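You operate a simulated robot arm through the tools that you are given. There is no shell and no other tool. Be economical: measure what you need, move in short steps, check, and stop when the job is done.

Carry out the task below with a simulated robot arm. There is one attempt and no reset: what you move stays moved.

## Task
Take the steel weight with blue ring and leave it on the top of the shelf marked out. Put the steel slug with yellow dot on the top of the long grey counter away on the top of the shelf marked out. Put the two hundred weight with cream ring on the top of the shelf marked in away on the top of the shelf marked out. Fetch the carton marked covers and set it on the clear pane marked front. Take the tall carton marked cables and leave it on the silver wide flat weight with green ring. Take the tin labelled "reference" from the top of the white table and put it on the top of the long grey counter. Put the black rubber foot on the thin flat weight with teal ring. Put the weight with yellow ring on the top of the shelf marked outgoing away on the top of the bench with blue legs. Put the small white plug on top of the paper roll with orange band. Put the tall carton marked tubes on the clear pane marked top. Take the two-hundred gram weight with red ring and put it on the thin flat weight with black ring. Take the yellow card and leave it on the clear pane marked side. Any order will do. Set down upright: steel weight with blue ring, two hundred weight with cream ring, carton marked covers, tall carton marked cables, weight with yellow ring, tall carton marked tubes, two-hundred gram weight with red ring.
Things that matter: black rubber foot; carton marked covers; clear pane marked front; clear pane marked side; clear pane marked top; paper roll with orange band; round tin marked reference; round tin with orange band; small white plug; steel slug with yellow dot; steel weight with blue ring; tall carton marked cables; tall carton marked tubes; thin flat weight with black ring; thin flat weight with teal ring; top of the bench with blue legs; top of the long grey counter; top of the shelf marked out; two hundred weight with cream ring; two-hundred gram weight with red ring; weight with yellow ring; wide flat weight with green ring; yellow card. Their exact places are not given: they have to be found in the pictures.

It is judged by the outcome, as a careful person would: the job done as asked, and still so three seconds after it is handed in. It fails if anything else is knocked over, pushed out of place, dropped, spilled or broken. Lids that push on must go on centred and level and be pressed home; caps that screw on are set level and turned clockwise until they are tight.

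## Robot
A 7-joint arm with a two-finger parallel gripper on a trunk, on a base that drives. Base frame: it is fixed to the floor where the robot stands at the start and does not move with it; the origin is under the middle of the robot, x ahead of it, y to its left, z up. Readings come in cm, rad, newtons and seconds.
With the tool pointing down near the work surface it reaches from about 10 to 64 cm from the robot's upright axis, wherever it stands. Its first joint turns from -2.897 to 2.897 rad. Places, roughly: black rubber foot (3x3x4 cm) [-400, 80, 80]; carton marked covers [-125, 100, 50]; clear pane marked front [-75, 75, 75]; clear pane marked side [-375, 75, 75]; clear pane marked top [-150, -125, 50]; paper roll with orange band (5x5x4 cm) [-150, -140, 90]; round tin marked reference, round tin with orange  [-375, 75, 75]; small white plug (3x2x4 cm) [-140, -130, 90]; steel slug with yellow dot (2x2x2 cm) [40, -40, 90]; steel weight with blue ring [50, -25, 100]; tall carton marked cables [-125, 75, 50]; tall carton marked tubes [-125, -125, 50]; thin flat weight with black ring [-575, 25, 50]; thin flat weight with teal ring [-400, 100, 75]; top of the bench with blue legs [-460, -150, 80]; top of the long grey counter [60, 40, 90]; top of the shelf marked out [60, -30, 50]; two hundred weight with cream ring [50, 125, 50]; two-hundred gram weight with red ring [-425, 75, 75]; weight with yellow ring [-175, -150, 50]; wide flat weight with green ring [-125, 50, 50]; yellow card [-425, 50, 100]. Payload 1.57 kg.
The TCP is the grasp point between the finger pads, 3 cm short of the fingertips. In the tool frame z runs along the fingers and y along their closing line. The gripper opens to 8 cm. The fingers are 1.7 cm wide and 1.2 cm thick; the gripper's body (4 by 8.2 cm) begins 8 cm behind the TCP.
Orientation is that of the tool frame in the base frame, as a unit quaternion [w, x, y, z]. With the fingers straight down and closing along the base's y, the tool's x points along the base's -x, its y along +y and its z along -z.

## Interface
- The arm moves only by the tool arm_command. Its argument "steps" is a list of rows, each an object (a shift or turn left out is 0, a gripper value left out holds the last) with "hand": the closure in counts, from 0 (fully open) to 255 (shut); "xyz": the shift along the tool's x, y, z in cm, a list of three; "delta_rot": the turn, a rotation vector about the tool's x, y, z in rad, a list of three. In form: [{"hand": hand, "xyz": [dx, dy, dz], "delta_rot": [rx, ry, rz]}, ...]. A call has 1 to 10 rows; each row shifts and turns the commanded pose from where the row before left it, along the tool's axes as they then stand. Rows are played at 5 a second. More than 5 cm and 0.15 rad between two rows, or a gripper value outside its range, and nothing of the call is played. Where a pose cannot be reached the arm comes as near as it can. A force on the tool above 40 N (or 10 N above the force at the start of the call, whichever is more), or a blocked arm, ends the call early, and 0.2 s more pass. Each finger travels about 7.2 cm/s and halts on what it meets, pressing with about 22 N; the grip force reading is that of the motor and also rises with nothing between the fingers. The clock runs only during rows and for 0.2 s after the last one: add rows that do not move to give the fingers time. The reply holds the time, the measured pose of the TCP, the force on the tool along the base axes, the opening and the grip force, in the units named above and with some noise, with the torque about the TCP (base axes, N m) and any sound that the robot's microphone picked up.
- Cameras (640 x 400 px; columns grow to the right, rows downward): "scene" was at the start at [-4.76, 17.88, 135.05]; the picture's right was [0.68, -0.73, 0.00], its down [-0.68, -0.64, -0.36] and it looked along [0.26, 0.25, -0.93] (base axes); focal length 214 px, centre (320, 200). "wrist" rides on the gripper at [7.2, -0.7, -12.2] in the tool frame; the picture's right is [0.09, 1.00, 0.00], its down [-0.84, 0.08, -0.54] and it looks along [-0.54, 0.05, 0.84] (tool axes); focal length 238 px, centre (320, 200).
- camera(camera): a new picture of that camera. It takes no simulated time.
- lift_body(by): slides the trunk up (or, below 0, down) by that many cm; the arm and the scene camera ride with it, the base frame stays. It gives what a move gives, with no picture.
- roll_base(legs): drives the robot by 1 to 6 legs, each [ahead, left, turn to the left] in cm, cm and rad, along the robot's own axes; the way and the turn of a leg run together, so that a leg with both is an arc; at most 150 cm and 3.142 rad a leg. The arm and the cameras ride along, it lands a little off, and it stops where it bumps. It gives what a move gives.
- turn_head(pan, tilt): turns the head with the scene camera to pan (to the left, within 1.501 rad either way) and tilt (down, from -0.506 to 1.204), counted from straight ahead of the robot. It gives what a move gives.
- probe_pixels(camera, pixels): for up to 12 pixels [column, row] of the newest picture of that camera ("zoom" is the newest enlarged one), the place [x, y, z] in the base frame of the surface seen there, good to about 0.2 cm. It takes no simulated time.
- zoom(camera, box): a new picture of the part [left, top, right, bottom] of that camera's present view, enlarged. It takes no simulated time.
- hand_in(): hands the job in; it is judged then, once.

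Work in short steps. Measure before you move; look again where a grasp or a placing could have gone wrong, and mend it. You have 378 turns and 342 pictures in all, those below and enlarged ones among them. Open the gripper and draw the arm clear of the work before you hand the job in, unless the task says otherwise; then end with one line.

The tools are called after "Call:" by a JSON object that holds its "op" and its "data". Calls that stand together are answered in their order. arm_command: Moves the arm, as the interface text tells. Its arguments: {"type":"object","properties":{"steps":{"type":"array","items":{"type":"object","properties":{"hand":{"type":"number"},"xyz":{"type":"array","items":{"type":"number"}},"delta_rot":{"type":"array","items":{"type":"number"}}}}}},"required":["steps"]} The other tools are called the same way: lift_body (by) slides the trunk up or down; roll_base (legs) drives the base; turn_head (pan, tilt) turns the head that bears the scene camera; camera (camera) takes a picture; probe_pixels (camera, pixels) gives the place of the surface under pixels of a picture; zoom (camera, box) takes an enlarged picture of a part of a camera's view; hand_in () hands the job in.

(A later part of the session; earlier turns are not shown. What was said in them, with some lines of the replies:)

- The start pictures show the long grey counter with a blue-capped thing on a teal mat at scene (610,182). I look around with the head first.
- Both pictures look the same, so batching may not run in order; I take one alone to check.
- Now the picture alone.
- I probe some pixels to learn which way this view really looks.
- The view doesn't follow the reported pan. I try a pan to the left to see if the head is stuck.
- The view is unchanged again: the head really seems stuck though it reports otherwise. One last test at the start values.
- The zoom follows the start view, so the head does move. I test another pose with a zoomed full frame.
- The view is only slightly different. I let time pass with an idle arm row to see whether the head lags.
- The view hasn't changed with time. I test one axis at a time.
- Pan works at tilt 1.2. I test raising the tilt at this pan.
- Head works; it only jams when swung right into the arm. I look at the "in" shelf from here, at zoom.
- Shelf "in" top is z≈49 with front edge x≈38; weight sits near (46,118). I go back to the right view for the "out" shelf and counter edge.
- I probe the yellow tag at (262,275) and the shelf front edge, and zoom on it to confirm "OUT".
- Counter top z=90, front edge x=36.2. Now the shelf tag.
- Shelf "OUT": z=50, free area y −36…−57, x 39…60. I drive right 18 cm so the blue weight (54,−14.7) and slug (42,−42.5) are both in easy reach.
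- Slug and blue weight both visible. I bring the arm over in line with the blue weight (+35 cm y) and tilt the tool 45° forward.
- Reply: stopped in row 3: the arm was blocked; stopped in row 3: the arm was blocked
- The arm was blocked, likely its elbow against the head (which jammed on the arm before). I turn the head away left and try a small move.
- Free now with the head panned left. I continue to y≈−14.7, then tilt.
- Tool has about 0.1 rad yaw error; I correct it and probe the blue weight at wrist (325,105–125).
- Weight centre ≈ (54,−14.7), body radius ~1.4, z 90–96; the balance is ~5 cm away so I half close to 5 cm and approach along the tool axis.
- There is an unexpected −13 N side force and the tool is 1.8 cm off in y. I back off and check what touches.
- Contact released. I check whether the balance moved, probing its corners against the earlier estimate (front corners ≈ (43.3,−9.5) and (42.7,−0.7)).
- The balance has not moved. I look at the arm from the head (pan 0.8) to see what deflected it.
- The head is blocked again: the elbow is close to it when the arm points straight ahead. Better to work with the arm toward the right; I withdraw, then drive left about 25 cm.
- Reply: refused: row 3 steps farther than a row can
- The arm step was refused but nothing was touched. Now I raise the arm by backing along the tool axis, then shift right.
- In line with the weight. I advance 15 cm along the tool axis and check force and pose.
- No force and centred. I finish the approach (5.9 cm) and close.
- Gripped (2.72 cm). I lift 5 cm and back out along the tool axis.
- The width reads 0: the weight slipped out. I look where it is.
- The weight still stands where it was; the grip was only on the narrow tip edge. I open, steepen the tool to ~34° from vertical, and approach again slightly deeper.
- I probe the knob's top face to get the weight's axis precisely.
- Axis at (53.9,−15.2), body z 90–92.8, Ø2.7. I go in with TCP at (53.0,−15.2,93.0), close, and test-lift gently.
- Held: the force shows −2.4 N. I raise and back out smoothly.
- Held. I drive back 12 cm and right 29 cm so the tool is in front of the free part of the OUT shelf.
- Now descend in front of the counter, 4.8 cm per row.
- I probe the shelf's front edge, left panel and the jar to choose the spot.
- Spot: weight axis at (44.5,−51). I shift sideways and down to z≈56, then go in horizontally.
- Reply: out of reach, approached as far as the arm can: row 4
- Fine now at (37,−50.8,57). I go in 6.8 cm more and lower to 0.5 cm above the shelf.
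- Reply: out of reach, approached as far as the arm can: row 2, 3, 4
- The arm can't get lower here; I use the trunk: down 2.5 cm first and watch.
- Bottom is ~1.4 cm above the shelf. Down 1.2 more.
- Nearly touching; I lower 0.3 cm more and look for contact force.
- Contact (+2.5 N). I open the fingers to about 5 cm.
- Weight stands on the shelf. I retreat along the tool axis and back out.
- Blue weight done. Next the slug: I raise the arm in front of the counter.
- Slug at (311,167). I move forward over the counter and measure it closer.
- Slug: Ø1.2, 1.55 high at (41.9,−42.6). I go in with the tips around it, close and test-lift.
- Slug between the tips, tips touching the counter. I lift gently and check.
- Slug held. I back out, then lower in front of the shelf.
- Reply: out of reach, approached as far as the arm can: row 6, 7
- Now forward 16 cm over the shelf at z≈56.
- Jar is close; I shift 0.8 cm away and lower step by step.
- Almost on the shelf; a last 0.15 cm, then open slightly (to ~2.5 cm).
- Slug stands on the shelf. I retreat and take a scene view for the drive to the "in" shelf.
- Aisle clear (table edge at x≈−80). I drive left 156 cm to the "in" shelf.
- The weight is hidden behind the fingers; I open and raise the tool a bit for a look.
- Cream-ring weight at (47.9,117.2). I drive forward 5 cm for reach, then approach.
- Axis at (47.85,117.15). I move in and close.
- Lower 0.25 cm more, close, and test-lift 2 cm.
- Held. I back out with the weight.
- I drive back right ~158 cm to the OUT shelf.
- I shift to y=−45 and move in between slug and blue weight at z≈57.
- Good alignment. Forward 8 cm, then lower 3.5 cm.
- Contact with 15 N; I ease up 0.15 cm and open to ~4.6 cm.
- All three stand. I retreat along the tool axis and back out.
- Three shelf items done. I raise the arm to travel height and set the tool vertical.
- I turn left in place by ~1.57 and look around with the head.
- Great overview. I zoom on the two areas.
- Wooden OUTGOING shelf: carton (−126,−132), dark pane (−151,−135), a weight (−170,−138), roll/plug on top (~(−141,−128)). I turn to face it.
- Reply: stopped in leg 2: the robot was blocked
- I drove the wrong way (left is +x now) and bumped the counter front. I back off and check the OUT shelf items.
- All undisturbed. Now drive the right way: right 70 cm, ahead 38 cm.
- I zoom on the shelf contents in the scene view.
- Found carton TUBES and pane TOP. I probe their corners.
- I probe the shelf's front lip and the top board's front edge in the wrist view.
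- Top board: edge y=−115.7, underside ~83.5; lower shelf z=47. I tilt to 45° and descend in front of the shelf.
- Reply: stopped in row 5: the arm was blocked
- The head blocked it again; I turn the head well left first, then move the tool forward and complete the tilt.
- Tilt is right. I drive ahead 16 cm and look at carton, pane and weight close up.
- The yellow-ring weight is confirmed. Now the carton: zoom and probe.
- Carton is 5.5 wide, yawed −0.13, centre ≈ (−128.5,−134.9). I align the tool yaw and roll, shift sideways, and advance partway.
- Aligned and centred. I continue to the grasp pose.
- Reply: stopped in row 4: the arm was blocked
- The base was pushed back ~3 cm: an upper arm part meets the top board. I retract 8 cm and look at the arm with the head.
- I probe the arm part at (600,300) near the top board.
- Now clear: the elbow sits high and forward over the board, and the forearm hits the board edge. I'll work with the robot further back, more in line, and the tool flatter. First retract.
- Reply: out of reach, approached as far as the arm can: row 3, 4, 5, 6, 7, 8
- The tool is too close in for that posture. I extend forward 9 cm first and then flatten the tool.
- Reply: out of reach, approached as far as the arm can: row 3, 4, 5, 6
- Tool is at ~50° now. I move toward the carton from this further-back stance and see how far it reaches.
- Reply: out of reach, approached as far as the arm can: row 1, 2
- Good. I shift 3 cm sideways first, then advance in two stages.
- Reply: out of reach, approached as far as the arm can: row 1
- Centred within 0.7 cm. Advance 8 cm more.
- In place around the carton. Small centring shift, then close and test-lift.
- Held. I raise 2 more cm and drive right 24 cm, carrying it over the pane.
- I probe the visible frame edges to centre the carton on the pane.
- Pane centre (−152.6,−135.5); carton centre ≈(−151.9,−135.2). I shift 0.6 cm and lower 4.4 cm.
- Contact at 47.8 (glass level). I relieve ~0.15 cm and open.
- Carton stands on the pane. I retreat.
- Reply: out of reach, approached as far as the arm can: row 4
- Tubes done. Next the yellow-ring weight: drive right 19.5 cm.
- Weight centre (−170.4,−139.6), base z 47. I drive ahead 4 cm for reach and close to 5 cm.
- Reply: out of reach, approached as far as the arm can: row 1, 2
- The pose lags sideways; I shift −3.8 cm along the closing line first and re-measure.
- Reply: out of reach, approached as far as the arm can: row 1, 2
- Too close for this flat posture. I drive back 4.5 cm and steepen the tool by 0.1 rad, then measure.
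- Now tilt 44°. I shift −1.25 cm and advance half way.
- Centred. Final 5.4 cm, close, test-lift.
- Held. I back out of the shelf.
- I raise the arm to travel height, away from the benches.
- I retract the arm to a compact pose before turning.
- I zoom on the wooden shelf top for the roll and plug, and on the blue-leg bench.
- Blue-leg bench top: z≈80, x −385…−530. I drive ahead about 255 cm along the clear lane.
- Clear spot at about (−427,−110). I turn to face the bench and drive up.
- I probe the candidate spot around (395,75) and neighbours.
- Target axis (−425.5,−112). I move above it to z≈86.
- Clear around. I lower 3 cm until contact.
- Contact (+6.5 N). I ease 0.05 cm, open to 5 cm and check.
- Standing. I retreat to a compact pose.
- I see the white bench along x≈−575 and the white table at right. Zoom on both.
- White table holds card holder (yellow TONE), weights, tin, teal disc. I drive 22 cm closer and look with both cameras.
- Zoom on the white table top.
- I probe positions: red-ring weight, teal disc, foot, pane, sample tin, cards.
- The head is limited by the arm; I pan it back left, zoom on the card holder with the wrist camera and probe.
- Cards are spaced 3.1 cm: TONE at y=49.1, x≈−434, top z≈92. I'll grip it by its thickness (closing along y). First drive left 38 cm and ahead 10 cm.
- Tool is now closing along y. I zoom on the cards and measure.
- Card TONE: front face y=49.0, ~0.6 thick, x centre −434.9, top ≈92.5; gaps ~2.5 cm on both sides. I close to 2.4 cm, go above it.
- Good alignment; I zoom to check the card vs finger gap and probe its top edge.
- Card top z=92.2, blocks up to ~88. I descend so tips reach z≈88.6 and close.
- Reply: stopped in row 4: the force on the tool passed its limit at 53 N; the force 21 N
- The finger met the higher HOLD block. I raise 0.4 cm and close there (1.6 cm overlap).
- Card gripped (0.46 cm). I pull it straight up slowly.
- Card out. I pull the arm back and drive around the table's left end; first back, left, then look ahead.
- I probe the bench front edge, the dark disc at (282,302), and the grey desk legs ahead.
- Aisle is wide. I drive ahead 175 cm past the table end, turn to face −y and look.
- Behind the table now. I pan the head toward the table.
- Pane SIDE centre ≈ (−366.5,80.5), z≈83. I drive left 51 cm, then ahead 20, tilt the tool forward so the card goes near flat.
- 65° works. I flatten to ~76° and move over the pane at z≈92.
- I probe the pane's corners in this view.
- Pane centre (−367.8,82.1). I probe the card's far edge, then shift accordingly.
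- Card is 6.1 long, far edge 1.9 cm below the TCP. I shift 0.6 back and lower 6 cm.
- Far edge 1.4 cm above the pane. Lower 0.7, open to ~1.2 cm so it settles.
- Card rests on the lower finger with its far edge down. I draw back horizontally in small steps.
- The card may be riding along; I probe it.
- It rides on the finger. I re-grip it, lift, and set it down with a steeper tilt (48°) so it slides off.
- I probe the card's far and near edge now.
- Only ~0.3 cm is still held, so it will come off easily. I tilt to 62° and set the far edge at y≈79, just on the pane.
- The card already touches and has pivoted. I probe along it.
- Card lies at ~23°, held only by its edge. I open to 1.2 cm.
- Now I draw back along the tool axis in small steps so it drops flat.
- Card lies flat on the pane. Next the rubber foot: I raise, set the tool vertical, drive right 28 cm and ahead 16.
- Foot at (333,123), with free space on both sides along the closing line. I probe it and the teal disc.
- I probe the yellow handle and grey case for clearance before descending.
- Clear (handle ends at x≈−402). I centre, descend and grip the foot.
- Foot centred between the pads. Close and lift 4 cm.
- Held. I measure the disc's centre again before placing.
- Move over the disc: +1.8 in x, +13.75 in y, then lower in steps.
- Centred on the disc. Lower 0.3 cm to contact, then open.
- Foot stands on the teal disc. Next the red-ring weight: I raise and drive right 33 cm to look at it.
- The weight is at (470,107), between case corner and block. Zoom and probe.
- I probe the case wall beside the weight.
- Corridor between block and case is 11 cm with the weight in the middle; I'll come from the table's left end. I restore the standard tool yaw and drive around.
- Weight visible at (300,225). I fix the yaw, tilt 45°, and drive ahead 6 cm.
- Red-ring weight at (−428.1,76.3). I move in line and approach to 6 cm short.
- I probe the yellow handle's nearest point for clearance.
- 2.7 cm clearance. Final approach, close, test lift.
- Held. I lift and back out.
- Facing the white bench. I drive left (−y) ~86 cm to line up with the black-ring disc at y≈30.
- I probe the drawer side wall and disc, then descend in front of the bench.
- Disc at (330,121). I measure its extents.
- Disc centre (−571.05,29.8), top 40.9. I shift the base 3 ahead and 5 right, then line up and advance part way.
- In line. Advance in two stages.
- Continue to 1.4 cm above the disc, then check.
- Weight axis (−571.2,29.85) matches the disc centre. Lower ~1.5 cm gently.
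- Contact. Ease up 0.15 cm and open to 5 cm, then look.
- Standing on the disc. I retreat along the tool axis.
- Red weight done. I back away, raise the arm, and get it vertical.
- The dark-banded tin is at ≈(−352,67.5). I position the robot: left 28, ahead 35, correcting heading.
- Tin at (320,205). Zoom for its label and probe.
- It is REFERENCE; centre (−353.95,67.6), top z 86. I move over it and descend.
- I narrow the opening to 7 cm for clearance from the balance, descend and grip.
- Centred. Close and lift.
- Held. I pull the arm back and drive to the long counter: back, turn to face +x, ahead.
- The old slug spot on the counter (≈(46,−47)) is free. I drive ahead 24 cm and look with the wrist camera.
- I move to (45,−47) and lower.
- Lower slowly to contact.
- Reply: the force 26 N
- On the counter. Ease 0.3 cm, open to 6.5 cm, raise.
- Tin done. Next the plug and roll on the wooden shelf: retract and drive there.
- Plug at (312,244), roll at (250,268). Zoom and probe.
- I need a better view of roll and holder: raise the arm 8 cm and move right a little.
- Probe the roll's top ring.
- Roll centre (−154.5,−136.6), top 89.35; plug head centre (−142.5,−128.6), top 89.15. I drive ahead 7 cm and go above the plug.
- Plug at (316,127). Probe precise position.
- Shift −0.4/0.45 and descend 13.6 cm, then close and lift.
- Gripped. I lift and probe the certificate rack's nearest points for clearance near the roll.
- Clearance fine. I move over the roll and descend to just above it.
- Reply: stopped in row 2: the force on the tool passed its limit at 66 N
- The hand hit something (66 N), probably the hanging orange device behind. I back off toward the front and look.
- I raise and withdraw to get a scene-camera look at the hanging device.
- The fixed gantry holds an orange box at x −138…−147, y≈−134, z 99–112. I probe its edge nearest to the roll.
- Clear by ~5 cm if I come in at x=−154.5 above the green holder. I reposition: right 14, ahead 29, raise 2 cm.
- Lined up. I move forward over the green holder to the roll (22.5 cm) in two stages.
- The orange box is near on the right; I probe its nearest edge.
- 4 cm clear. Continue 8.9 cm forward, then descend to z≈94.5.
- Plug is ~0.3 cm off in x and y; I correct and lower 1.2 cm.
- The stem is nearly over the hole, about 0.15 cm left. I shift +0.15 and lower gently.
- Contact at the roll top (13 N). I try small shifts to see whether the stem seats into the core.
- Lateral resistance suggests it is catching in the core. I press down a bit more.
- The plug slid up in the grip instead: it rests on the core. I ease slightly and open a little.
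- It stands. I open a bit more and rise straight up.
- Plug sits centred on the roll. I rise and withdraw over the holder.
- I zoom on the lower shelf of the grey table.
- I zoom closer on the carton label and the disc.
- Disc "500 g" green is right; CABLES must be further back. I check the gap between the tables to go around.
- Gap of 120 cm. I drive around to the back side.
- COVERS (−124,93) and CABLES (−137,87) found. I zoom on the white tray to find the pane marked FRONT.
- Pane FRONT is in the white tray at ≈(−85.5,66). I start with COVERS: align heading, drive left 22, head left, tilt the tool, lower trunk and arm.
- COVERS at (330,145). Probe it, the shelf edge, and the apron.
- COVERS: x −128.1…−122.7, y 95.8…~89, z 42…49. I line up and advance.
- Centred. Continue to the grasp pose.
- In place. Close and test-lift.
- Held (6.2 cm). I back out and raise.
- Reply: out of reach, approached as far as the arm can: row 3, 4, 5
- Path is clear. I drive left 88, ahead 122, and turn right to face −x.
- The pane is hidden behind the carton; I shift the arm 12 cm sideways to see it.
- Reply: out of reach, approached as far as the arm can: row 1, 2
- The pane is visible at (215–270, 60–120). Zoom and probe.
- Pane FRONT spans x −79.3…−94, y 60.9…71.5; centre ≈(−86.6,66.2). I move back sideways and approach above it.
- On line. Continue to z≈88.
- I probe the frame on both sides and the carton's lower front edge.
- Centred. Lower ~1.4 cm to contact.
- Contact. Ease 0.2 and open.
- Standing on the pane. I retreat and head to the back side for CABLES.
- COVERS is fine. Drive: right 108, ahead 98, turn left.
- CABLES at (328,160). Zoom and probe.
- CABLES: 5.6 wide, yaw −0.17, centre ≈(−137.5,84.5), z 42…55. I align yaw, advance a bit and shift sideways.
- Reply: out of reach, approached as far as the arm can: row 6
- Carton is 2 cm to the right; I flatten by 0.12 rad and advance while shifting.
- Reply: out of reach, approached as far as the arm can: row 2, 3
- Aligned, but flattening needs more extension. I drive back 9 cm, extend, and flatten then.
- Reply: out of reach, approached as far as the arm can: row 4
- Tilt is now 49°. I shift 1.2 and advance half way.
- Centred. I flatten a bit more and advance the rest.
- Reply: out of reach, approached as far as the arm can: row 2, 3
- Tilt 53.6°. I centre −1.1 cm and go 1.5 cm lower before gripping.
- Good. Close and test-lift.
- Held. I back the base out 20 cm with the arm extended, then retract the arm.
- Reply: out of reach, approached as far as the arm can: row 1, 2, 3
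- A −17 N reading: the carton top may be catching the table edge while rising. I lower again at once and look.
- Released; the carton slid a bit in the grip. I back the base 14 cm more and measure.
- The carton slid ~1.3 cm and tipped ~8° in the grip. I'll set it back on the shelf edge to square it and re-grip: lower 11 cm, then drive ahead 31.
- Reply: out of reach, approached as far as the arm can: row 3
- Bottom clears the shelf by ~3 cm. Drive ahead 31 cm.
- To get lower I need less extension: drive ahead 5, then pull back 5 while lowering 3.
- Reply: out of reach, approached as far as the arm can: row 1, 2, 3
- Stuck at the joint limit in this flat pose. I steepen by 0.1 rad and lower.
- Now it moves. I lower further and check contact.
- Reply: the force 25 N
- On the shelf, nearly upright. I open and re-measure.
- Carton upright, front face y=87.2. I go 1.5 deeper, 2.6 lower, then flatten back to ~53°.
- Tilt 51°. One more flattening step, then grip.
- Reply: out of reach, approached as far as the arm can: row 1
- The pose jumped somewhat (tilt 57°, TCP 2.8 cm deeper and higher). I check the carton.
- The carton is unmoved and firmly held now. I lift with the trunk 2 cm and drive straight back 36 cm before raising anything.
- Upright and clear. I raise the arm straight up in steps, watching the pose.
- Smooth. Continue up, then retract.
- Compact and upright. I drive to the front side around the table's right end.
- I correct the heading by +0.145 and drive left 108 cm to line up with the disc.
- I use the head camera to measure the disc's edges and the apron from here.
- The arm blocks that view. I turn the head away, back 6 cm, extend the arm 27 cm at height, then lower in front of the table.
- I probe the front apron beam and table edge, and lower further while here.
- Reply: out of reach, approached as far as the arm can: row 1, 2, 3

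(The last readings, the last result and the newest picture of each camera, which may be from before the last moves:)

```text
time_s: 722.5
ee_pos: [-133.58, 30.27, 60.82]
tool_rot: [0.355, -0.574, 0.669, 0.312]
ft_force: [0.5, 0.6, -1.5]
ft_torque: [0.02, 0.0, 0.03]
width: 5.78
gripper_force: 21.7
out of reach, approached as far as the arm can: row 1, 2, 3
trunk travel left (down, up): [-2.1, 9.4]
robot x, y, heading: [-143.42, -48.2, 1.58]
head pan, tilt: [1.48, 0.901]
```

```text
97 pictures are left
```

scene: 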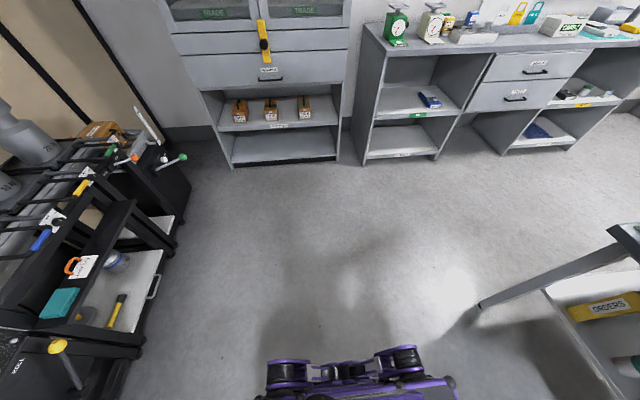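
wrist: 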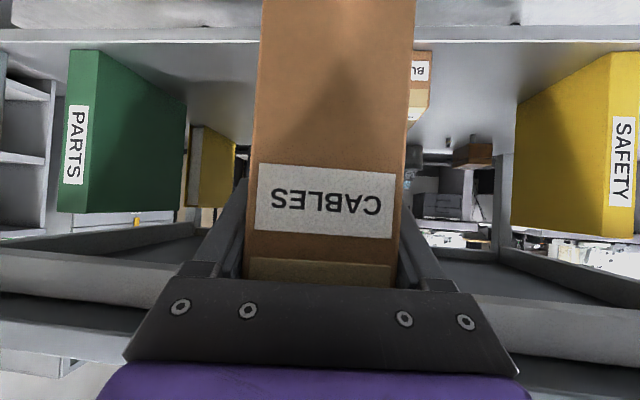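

Apron bottom is z≈72 at y≈43.7. The arm's low limit here differs; I shift the tool 5 cm right relative to the robot and lower the trunk fully.

Call:
{"op": "lift_body", "data": {"by": -2.0}}

Call:
{"op": "arm_command", "data": {"steps": [{"xyz": [0, -2.5, 0]}, {"xyz": [0, -2.5, 0]}, {}, {}]}}

```text
time_s: 723.1
ee_pos: [-133.59, 30.28, 58.71]
tool_rot: [0.356, -0.573, 0.669, 0.312]
ft_force: [0.1, -0.3, -1.5]
ft_torque: [0.06, -0.01, 0.02]
width: 5.78
gripper_force: 21.9
trunk travel left (down, up): [-0.1, 11.4]
robot x, y, heading: [-143.61, -48.29, 1.581]
head pan, tilt: [1.48, 0.901]
```

```text
time_s: 724.1
ee_pos: [-128.59, 29.57, 58.74]
tool_rot: [0.356, -0.573, 0.67, 0.311]
ft_force: [-0.7, -0.1, -0.8]
ft_torque: [0.02, 0.0, 0.01]
width: 5.76
gripper_force: 21.8
trunk travel left (down, up): [-0.1, 11.4]
robot x, y, heading: [-143.39, -48.32, 1.584]
head pan, tilt: [1.48, 0.901]
```

No limit now. Lower 4 cm more.

Call:
{"op": "arm_command", "data": {"steps": [{"xyz": [1.67, 0, 1.1]}, {"xyz": [1.67, 0, 1.1]}, {}]}}

Call:
{"op": "camera", "data": {"camera": "wrist"}}

Call:
{"op": "probe_pixels", "data": {"camera": "wrist", "pixels": [[320, 20], [320, 100], [320, 260], [260, 80], [405, 80]]}}

```text
time_s: 724.9
ee_pos: [-128.54, 29.63, 56.72]
tool_rot: [0.354, -0.574, 0.669, 0.312]
ft_force: [0.8, -0.5, -1.7]
ft_torque: [-0.01, 0.0, 0.0]
width: 5.81
gripper_force: 22.0
out of reach, approached as far as the arm can: row 2
trunk travel left (down, up): [-0.1, 11.4]
robot x, y, heading: [-143.26, -48.05, 1.582]
head pan, tilt: [1.48, 0.901]
```

```text
96 pictures are left
```

wrist: 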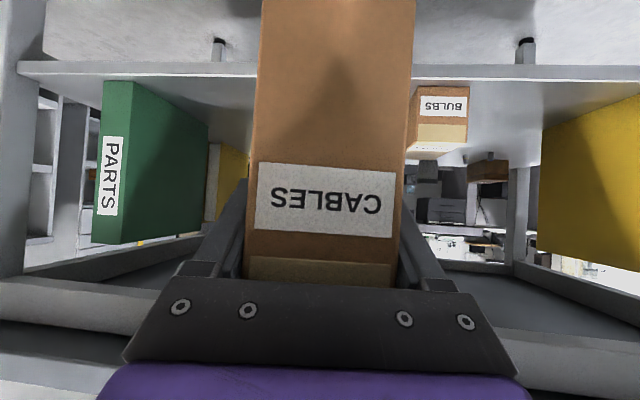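

```text
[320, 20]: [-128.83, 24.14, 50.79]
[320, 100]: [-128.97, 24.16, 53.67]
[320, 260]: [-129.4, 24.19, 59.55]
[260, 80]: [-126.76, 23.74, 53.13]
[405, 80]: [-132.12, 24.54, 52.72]
```

I extend 3 cm more forward and lower further.

Call:
{"op": "arm_command", "data": {"steps": [{"xyz": [-0.9, 0, 1.3]}, {"xyz": [-0.9, 0, 1.3]}, {"xyz": [1.67, 0, 1.1]}, {"xyz": [0.84, 0, 0.55]}, {}]}}

```text
time_s: 726.1
ee_pos: [-128.14, 32.48, 53.73]
tool_rot: [0.355, -0.573, 0.67, 0.311]
ft_force: [0.7, -0.3, -1.0]
ft_torque: [-0.01, 0.01, 0.0]
width: 5.76
gripper_force: 21.8
trunk travel left (down, up): [-0.1, 11.4]
robot x, y, heading: [-143.54, -48.1, 1.582]
head pan, tilt: [1.48, 0.901]
```

Height is right. I shift the base 11 cm right to see the disc past the carton and measure it.

Call:
{"op": "roll_base", "data": {"legs": [[0, -11, 0]]}}

Call:
{"op": "camera", "data": {"camera": "wrist"}}

```text
time_s: 727.9
ee_pos: [-117.06, 32.66, 53.9]
tool_rot: [0.356, -0.573, 0.669, 0.313]
ft_force: [0.5, -0.4, -1.3]
ft_torque: [0.05, -0.01, -0.01]
width: 5.81
gripper_force: 22.1
trunk travel left (down, up): [-0.1, 11.4]
robot x, y, heading: [-132.47, -48.07, 1.585]
head pan, tilt: [1.48, 0.901]
```

```text
95 pictures are left
```

wrist: 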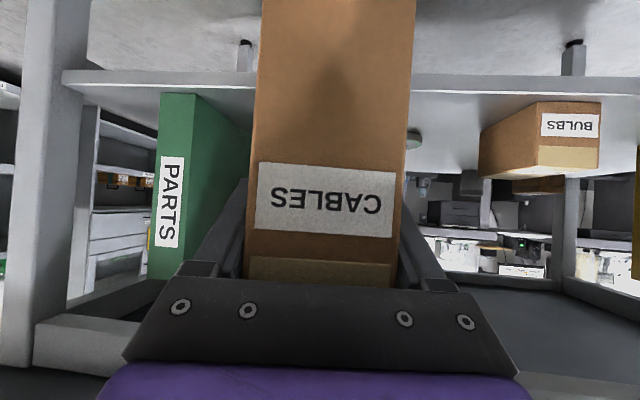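

Disc peeks out at (413,138). I shift 5 cm more.

Call:
{"op": "roll_base", "data": {"legs": [[0, -5, 0]]}}

Call:
{"op": "zoom", "data": {"camera": "wrist", "box": [390, 90, 510, 190]}}

```text
time_s: 729.0
ee_pos: [-112.17, 32.87, 53.83]
tool_rot: [0.356, -0.573, 0.669, 0.312]
ft_force: [-0.1, -0.2, -1.7]
ft_torque: [0.04, -0.01, 0.0]
width: 5.78
gripper_force: 21.6
trunk travel left (down, up): [-0.1, 11.4]
robot x, y, heading: [-127.29, -47.88, 1.585]
head pan, tilt: [1.48, 0.901]
```

```text
4.00 times, centred on (450, 140) of wrist
```

zoom: 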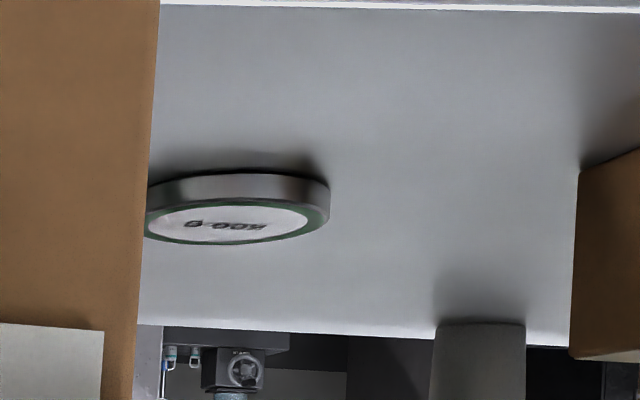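

Call:
{"op": "probe_pixels", "data": {"camera": "zoom", "pixels": [[325, 205], [155, 225], [240, 203], [240, 243], [230, 222], [235, 180], [590, 200], [575, 330]]}}

```text
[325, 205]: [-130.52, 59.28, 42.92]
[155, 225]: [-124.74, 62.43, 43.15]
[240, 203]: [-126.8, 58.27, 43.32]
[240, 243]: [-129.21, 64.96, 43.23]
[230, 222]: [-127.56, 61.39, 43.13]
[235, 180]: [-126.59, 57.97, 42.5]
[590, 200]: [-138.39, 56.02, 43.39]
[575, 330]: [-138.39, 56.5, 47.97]
```

Disc: centre (−127.9,61.7), r 3.55, top 43.25. I shift the base left 14.7 cm, lower 1.5 cm, then drive in 20 cm.

Call:
{"op": "roll_base", "data": {"legs": [[0, 14.7, 0]]}}

Call:
{"op": "arm_command", "data": {"steps": [{"xyz": [1.2, 0, 0.8]}, {}, {}]}}

Call:
{"op": "roll_base", "data": {"legs": [[16, 0, 0]]}}

Call:
{"op": "camera", "data": {"camera": "wrist"}}

Call:
{"op": "probe_pixels", "data": {"camera": "wrist", "pixels": [[320, 20], [320, 250], [262, 60], [408, 60], [440, 150]]}}

```text
time_s: 731.1
ee_pos: [-126.38, 32.56, 53.79]
tool_rot: [0.356, -0.572, 0.67, 0.312]
ft_force: [-0.1, -0.2, -1.4]
ft_torque: [0.02, 0.02, 0.0]
width: 5.76
gripper_force: 22.0
trunk travel left (down, up): [-0.1, 11.4]
robot x, y, heading: [-141.83, -48.4, 1.586]
head pan, tilt: [1.48, 0.901]
```

```text
time_s: 731.9
ee_pos: [-126.38, 32.56, 52.4]
tool_rot: [0.357, -0.572, 0.671, 0.311]
ft_force: [-0.3, -0.8, -2.1]
ft_torque: [0.01, -0.03, -0.06]
width: 5.78
gripper_force: 22.1
trunk travel left (down, up): [-0.1, 11.4]
robot x, y, heading: [-141.99, -48.2, 1.583]
head pan, tilt: [1.48, 0.901]
```

```text
time_s: 733.3
ee_pos: [-126.58, 48.39, 52.31]
tool_rot: [0.356, -0.572, 0.67, 0.311]
ft_force: [0.1, 0.5, -1.3]
ft_torque: [0.04, -0.02, -0.01]
width: 5.74
gripper_force: 21.5
trunk travel left (down, up): [-0.1, 11.4]
robot x, y, heading: [-142.2, -32.34, 1.583]
head pan, tilt: [1.48, 0.901]
```

```text
93 pictures are left
```

wrist: 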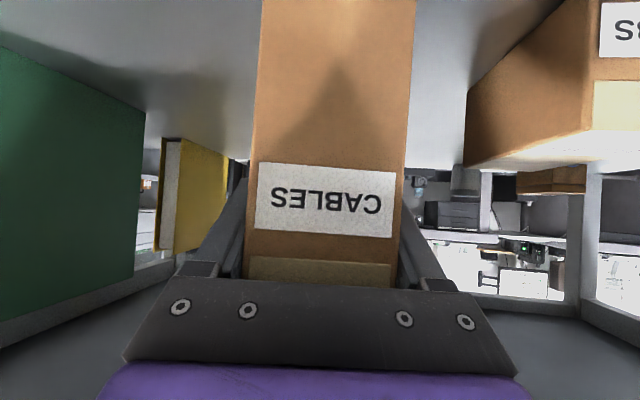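

```text
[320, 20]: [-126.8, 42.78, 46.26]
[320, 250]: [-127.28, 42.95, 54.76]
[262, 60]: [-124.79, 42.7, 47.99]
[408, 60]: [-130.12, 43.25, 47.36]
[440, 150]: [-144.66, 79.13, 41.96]
```

Carton centre at (−127.05,45.7). I need +15.3 in y and −0.8 in x: drive ahead 15.2, left 0.6, in two parts.

Call:
{"op": "roll_base", "data": {"legs": [[9, 0.6, 0]]}}

Call:
{"op": "roll_base", "data": {"legs": [[6, 0, 0]]}}

Call:
{"op": "camera", "data": {"camera": "wrist"}}

Call:
{"op": "probe_pixels", "data": {"camera": "wrist", "pixels": [[320, 20], [320, 250], [262, 60], [408, 60]]}}

```text
time_s: 734.4
ee_pos: [-127.31, 57.34, 52.38]
tool_rot: [0.356, -0.573, 0.669, 0.312]
ft_force: [0.1, 0.4, -1.3]
ft_torque: [0.03, 0.01, -0.03]
width: 5.79
gripper_force: 22.5
trunk travel left (down, up): [-0.1, 11.4]
robot x, y, heading: [-143.2, -23.16, 1.583]
head pan, tilt: [1.48, 0.901]
```

```text
time_s: 735.4
ee_pos: [-127.49, 63.25, 52.37]
tool_rot: [0.356, -0.572, 0.67, 0.311]
ft_force: [0.4, -0.4, -1.1]
ft_torque: [0.03, -0.01, 0.03]
width: 5.78
gripper_force: 22.6
trunk travel left (down, up): [-0.1, 11.4]
robot x, y, heading: [-143.06, -17.15, 1.578]
head pan, tilt: [1.48, 0.901]
```

```text
92 pictures are left
```

wrist: 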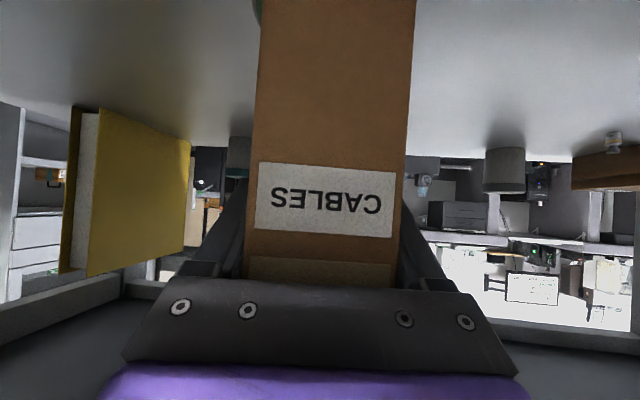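

```text
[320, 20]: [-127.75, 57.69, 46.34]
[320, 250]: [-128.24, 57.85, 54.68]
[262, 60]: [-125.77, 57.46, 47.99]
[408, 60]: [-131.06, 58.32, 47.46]
```

Carton centre (−127.95,60.65) over the disc (−127.9,61.7): fine. Lower ~1.1 cm.

Call:
{"op": "arm_command", "data": {"steps": [{"xyz": [0.4, 0, 0.27]}, {"xyz": [0.4, 0, 0.27]}, {}]}}

Call:
{"op": "arm_command", "data": {"steps": [{"xyz": [0.15, 0, 0.1]}, {}]}}

```text
time_s: 736.1
ee_pos: [-127.48, 63.25, 51.39]
tool_rot: [0.356, -0.573, 0.67, 0.311]
ft_force: [0.4, 0.1, -0.9]
ft_torque: [-0.01, -0.01, -0.01]
width: 5.76
gripper_force: 22.1
trunk travel left (down, up): [-0.1, 11.4]
robot x, y, heading: [-142.59, -17.37, 1.58]
head pan, tilt: [1.48, 0.901]
```

```text
time_s: 736.8
ee_pos: [-127.52, 63.32, 51.31]
tool_rot: [0.357, -0.572, 0.67, 0.311]
ft_force: [1.1, -0.5, 6.5]
ft_torque: [0.03, -0.33, -0.05]
width: 5.78
gripper_force: 22.1
trunk travel left (down, up): [-0.1, 11.4]
robot x, y, heading: [-143.17, -17.2, 1.586]
head pan, tilt: [1.48, 0.901]
```

Contact. Open the gripper.

Call:
{"op": "arm_command", "data": {"steps": [{"hand": 40}, {"hand": 0}, {"hand": 0}, {}]}}

Call:
{"op": "camera", "data": {"camera": "wrist"}}

Call:
{"op": "probe_pixels", "data": {"camera": "wrist", "pixels": [[320, 20], [320, 250], [262, 60], [408, 60]]}}

```text
time_s: 737.8
ee_pos: [-127.54, 63.3, 51.15]
tool_rot: [0.356, -0.573, 0.669, 0.312]
ft_force: [-0.4, -0.2, 0.3]
ft_torque: [0.02, 0.01, -0.02]
width: 7.99
gripper_force: 0.0
trunk travel left (down, up): [-0.1, 11.4]
robot x, y, heading: [-143.02, -17.31, 1.585]
head pan, tilt: [1.48, 0.901]
```

```text
91 pictures are left
```

wrist: 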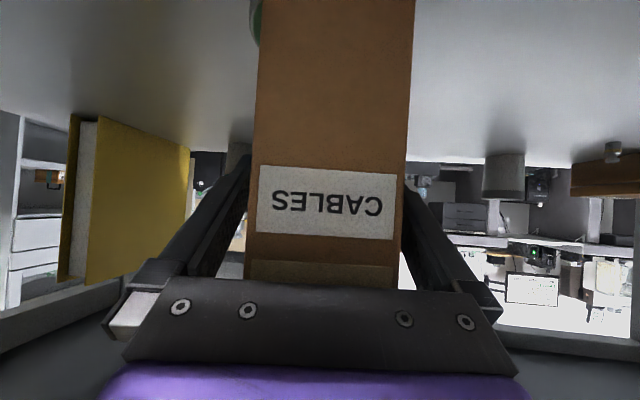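

```text
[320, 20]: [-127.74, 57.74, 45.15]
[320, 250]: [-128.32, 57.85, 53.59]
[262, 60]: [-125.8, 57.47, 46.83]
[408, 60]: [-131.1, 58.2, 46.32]
```

Upright. The fingers are yawed 0.15 rad, so I back out along the finger direction: back 11.9, left 1.9.

Call:
{"op": "roll_base", "data": {"legs": [[-5.9, 0.94, 0], [-5.9, 0.94, 0]]}}

Call:
{"op": "camera", "data": {"camera": "wrist"}}

Call:
{"op": "probe_pixels", "data": {"camera": "wrist", "pixels": [[320, 60], [320, 120], [320, 200]]}}

```text
time_s: 739.3
ee_pos: [-129.23, 51.57, 51.16]
tool_rot: [0.355, -0.573, 0.67, 0.311]
ft_force: [0.9, -0.3, -0.6]
ft_torque: [-0.02, 0.01, -0.01]
width: 7.99
gripper_force: 0.0
trunk travel left (down, up): [-0.1, 11.4]
robot x, y, heading: [-144.54, -29.25, 1.587]
head pan, tilt: [1.48, 0.901]
```

```text
90 pictures are left
```

wrist: 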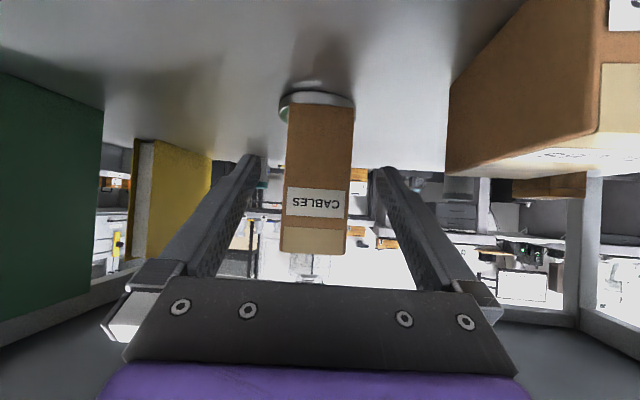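

```text
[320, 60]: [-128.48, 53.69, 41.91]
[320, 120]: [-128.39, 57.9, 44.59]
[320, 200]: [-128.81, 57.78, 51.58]
```

CABLES stands on the green-ring disc. I back out fully and raise the arm clear.

Call:
{"op": "roll_base", "data": {"legs": [[-28, 0, 0]]}}

Call:
{"op": "arm_command", "data": {"steps": [{"xyz": [-3.76, 0, -2.47]}, {"xyz": [-3.76, 0, -2.47]}, {"xyz": [-3.76, 0, -2.47]}, {"xyz": [-3.76, 0, -2.47]}, {"xyz": [-3.76, 0, -2.47]}, {"xyz": [-3.76, 0, -2.47]}, {"xyz": [-3.76, 0, -2.47]}, {"xyz": [-3.76, 0, -2.47]}, {"xyz": [-3.76, 0, -2.47]}, {}]}}

Call:
{"op": "arm_command", "data": {"steps": [{"xyz": [2.47, -1.5, -3.76]}, {"xyz": [2.47, -1.5, -3.76]}, {"xyz": [2.47, -1.5, -3.76]}, {"xyz": [2.47, -1.5, -3.76]}, {"xyz": [2.47, -1.5, -3.76]}, {"xyz": [2.47, -1.5, -3.76]}, {"xyz": [2.47, -1.5, -3.76]}, {"xyz": [2.47, -1.5, -3.76]}, {}]}}

Call:
{"op": "turn_head", "data": {"pan": 0.8, "tilt": 0.9}}

Call:
{"op": "camera", "data": {"camera": "scene"}}

```text
time_s: 741.3
ee_pos: [-128.89, 23.29, 51.04]
tool_rot: [0.356, -0.573, 0.669, 0.312]
ft_force: [0.3, 0.0, -0.2]
ft_torque: [0.01, 0.02, 0.0]
width: 8.01
gripper_force: 0.0
trunk travel left (down, up): [-0.1, 11.4]
robot x, y, heading: [-144.47, -57.34, 1.587]
head pan, tilt: [1.48, 0.901]
```

```text
time_s: 743.5
ee_pos: [-128.47, 23.35, 91.73]
tool_rot: [0.355, -0.572, 0.67, 0.311]
ft_force: [0.7, 0.1, 0.6]
ft_torque: [-0.01, -0.01, 0.01]
width: 8.03
gripper_force: 0.1
trunk travel left (down, up): [-0.1, 11.4]
robot x, y, heading: [-144.12, -57.43, 1.584]
head pan, tilt: [1.48, 0.901]
```

```text
time_s: 745.5
ee_pos: [-121.97, -14.0, 91.79]
tool_rot: [0.356, -0.573, 0.67, 0.311]
ft_force: [-0.8, -0.1, -0.5]
ft_torque: [-0.01, 0.02, -0.02]
width: 8.0
gripper_force: 0.2
trunk travel left (down, up): [-0.1, 11.4]
robot x, y, heading: [-144.57, -57.62, 1.586]
head pan, tilt: [1.48, 0.901]
```

```text
time_s: 746.5
ee_pos: [-122.03, -13.78, 91.74]
tool_rot: [0.356, -0.573, 0.67, 0.311]
ft_force: [-0.7, 0.0, -0.3]
ft_torque: [-0.01, 0.01, -0.02]
width: 7.96
gripper_force: 0.0
trunk travel left (down, up): [-0.1, 11.4]
robot x, y, heading: [-143.88, -57.36, 1.58]
head pan, tilt: [0.799, 0.901]
```

```text
89 pictures are left
```

scene: 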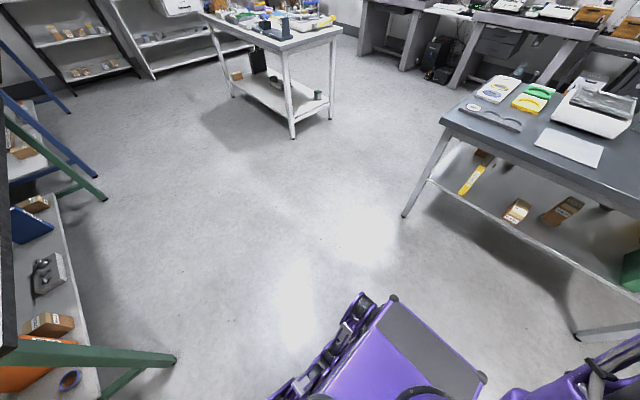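

I turn to check the wooden shelf (plug, roll, tubes) once more.

Call:
{"op": "turn_head", "data": {"pan": 1.48, "tilt": 0.9}}

Call:
{"op": "roll_base", "data": {"legs": [[0, 0, 1.57]]}}

Call:
{"op": "camera", "data": {"camera": "scene"}}

```text
time_s: 747.6
ee_pos: [-121.99, -13.81, 91.73]
tool_rot: [0.356, -0.573, 0.67, 0.311]
ft_force: [-0.8, 0.3, 0.1]
ft_torque: [0.02, 0.0, 0.0]
width: 8.02
gripper_force: 0.0
trunk travel left (down, up): [-0.1, 11.4]
robot x, y, heading: [-144.19, -56.99, 1.586]
head pan, tilt: [1.48, 0.901]
```

```text
time_s: 751.9
ee_pos: [-187.4, -34.3, 91.82]
tool_rot: [-0.035, 0.878, -0.076, -0.472]
ft_force: [0.8, 0.4, -0.3]
ft_torque: [-0.01, -0.02, -0.01]
width: 7.99
gripper_force: 0.1
trunk travel left (down, up): [-0.1, 11.4]
robot x, y, heading: [-144.31, -57.38, 3.142]
head pan, tilt: [1.48, 0.901]
```

```text
88 pictures are left
```

scene: 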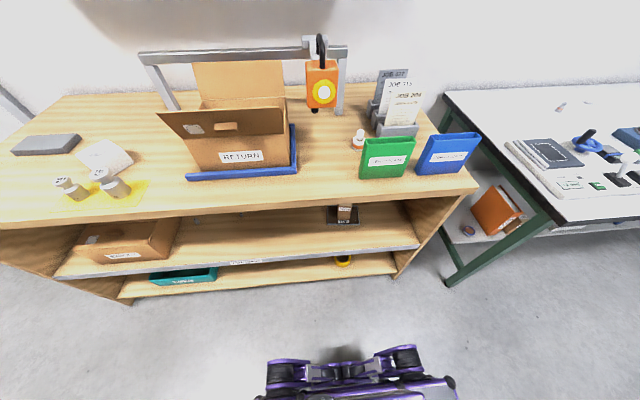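

Call:
{"op": "zoom", "data": {"camera": "scene", "box": [280, 40, 440, 240]}}

```text
2.00 times, centred on (360, 140) of scene
```

zoom: 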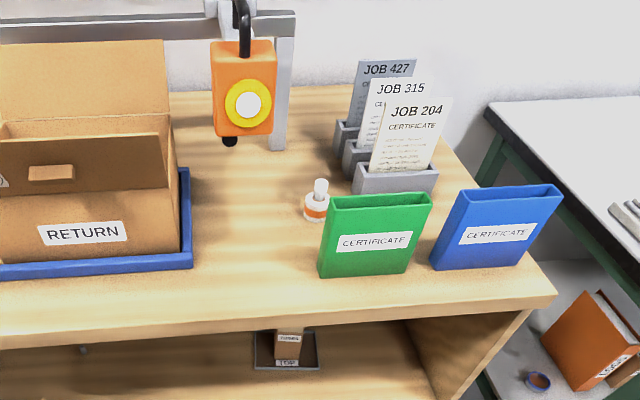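

Plug stands on the roll and TUBES on its pane; the arm is clear and the gripper is open, so I hand the job in.

Call:
{"op": "hand_in", "data": {}}

```text
The job is handed in.
```

All twelve items are in the places you asked for, and the job is handed in. I bumped the counter front, pushed the hand into the orange hanging device above the wooden shelf, and caught the CABLES carton under the grey table's edge. I saw nothing fall or move afterwards, but I had no earlier measurement of the hanging device or the table to compare against.
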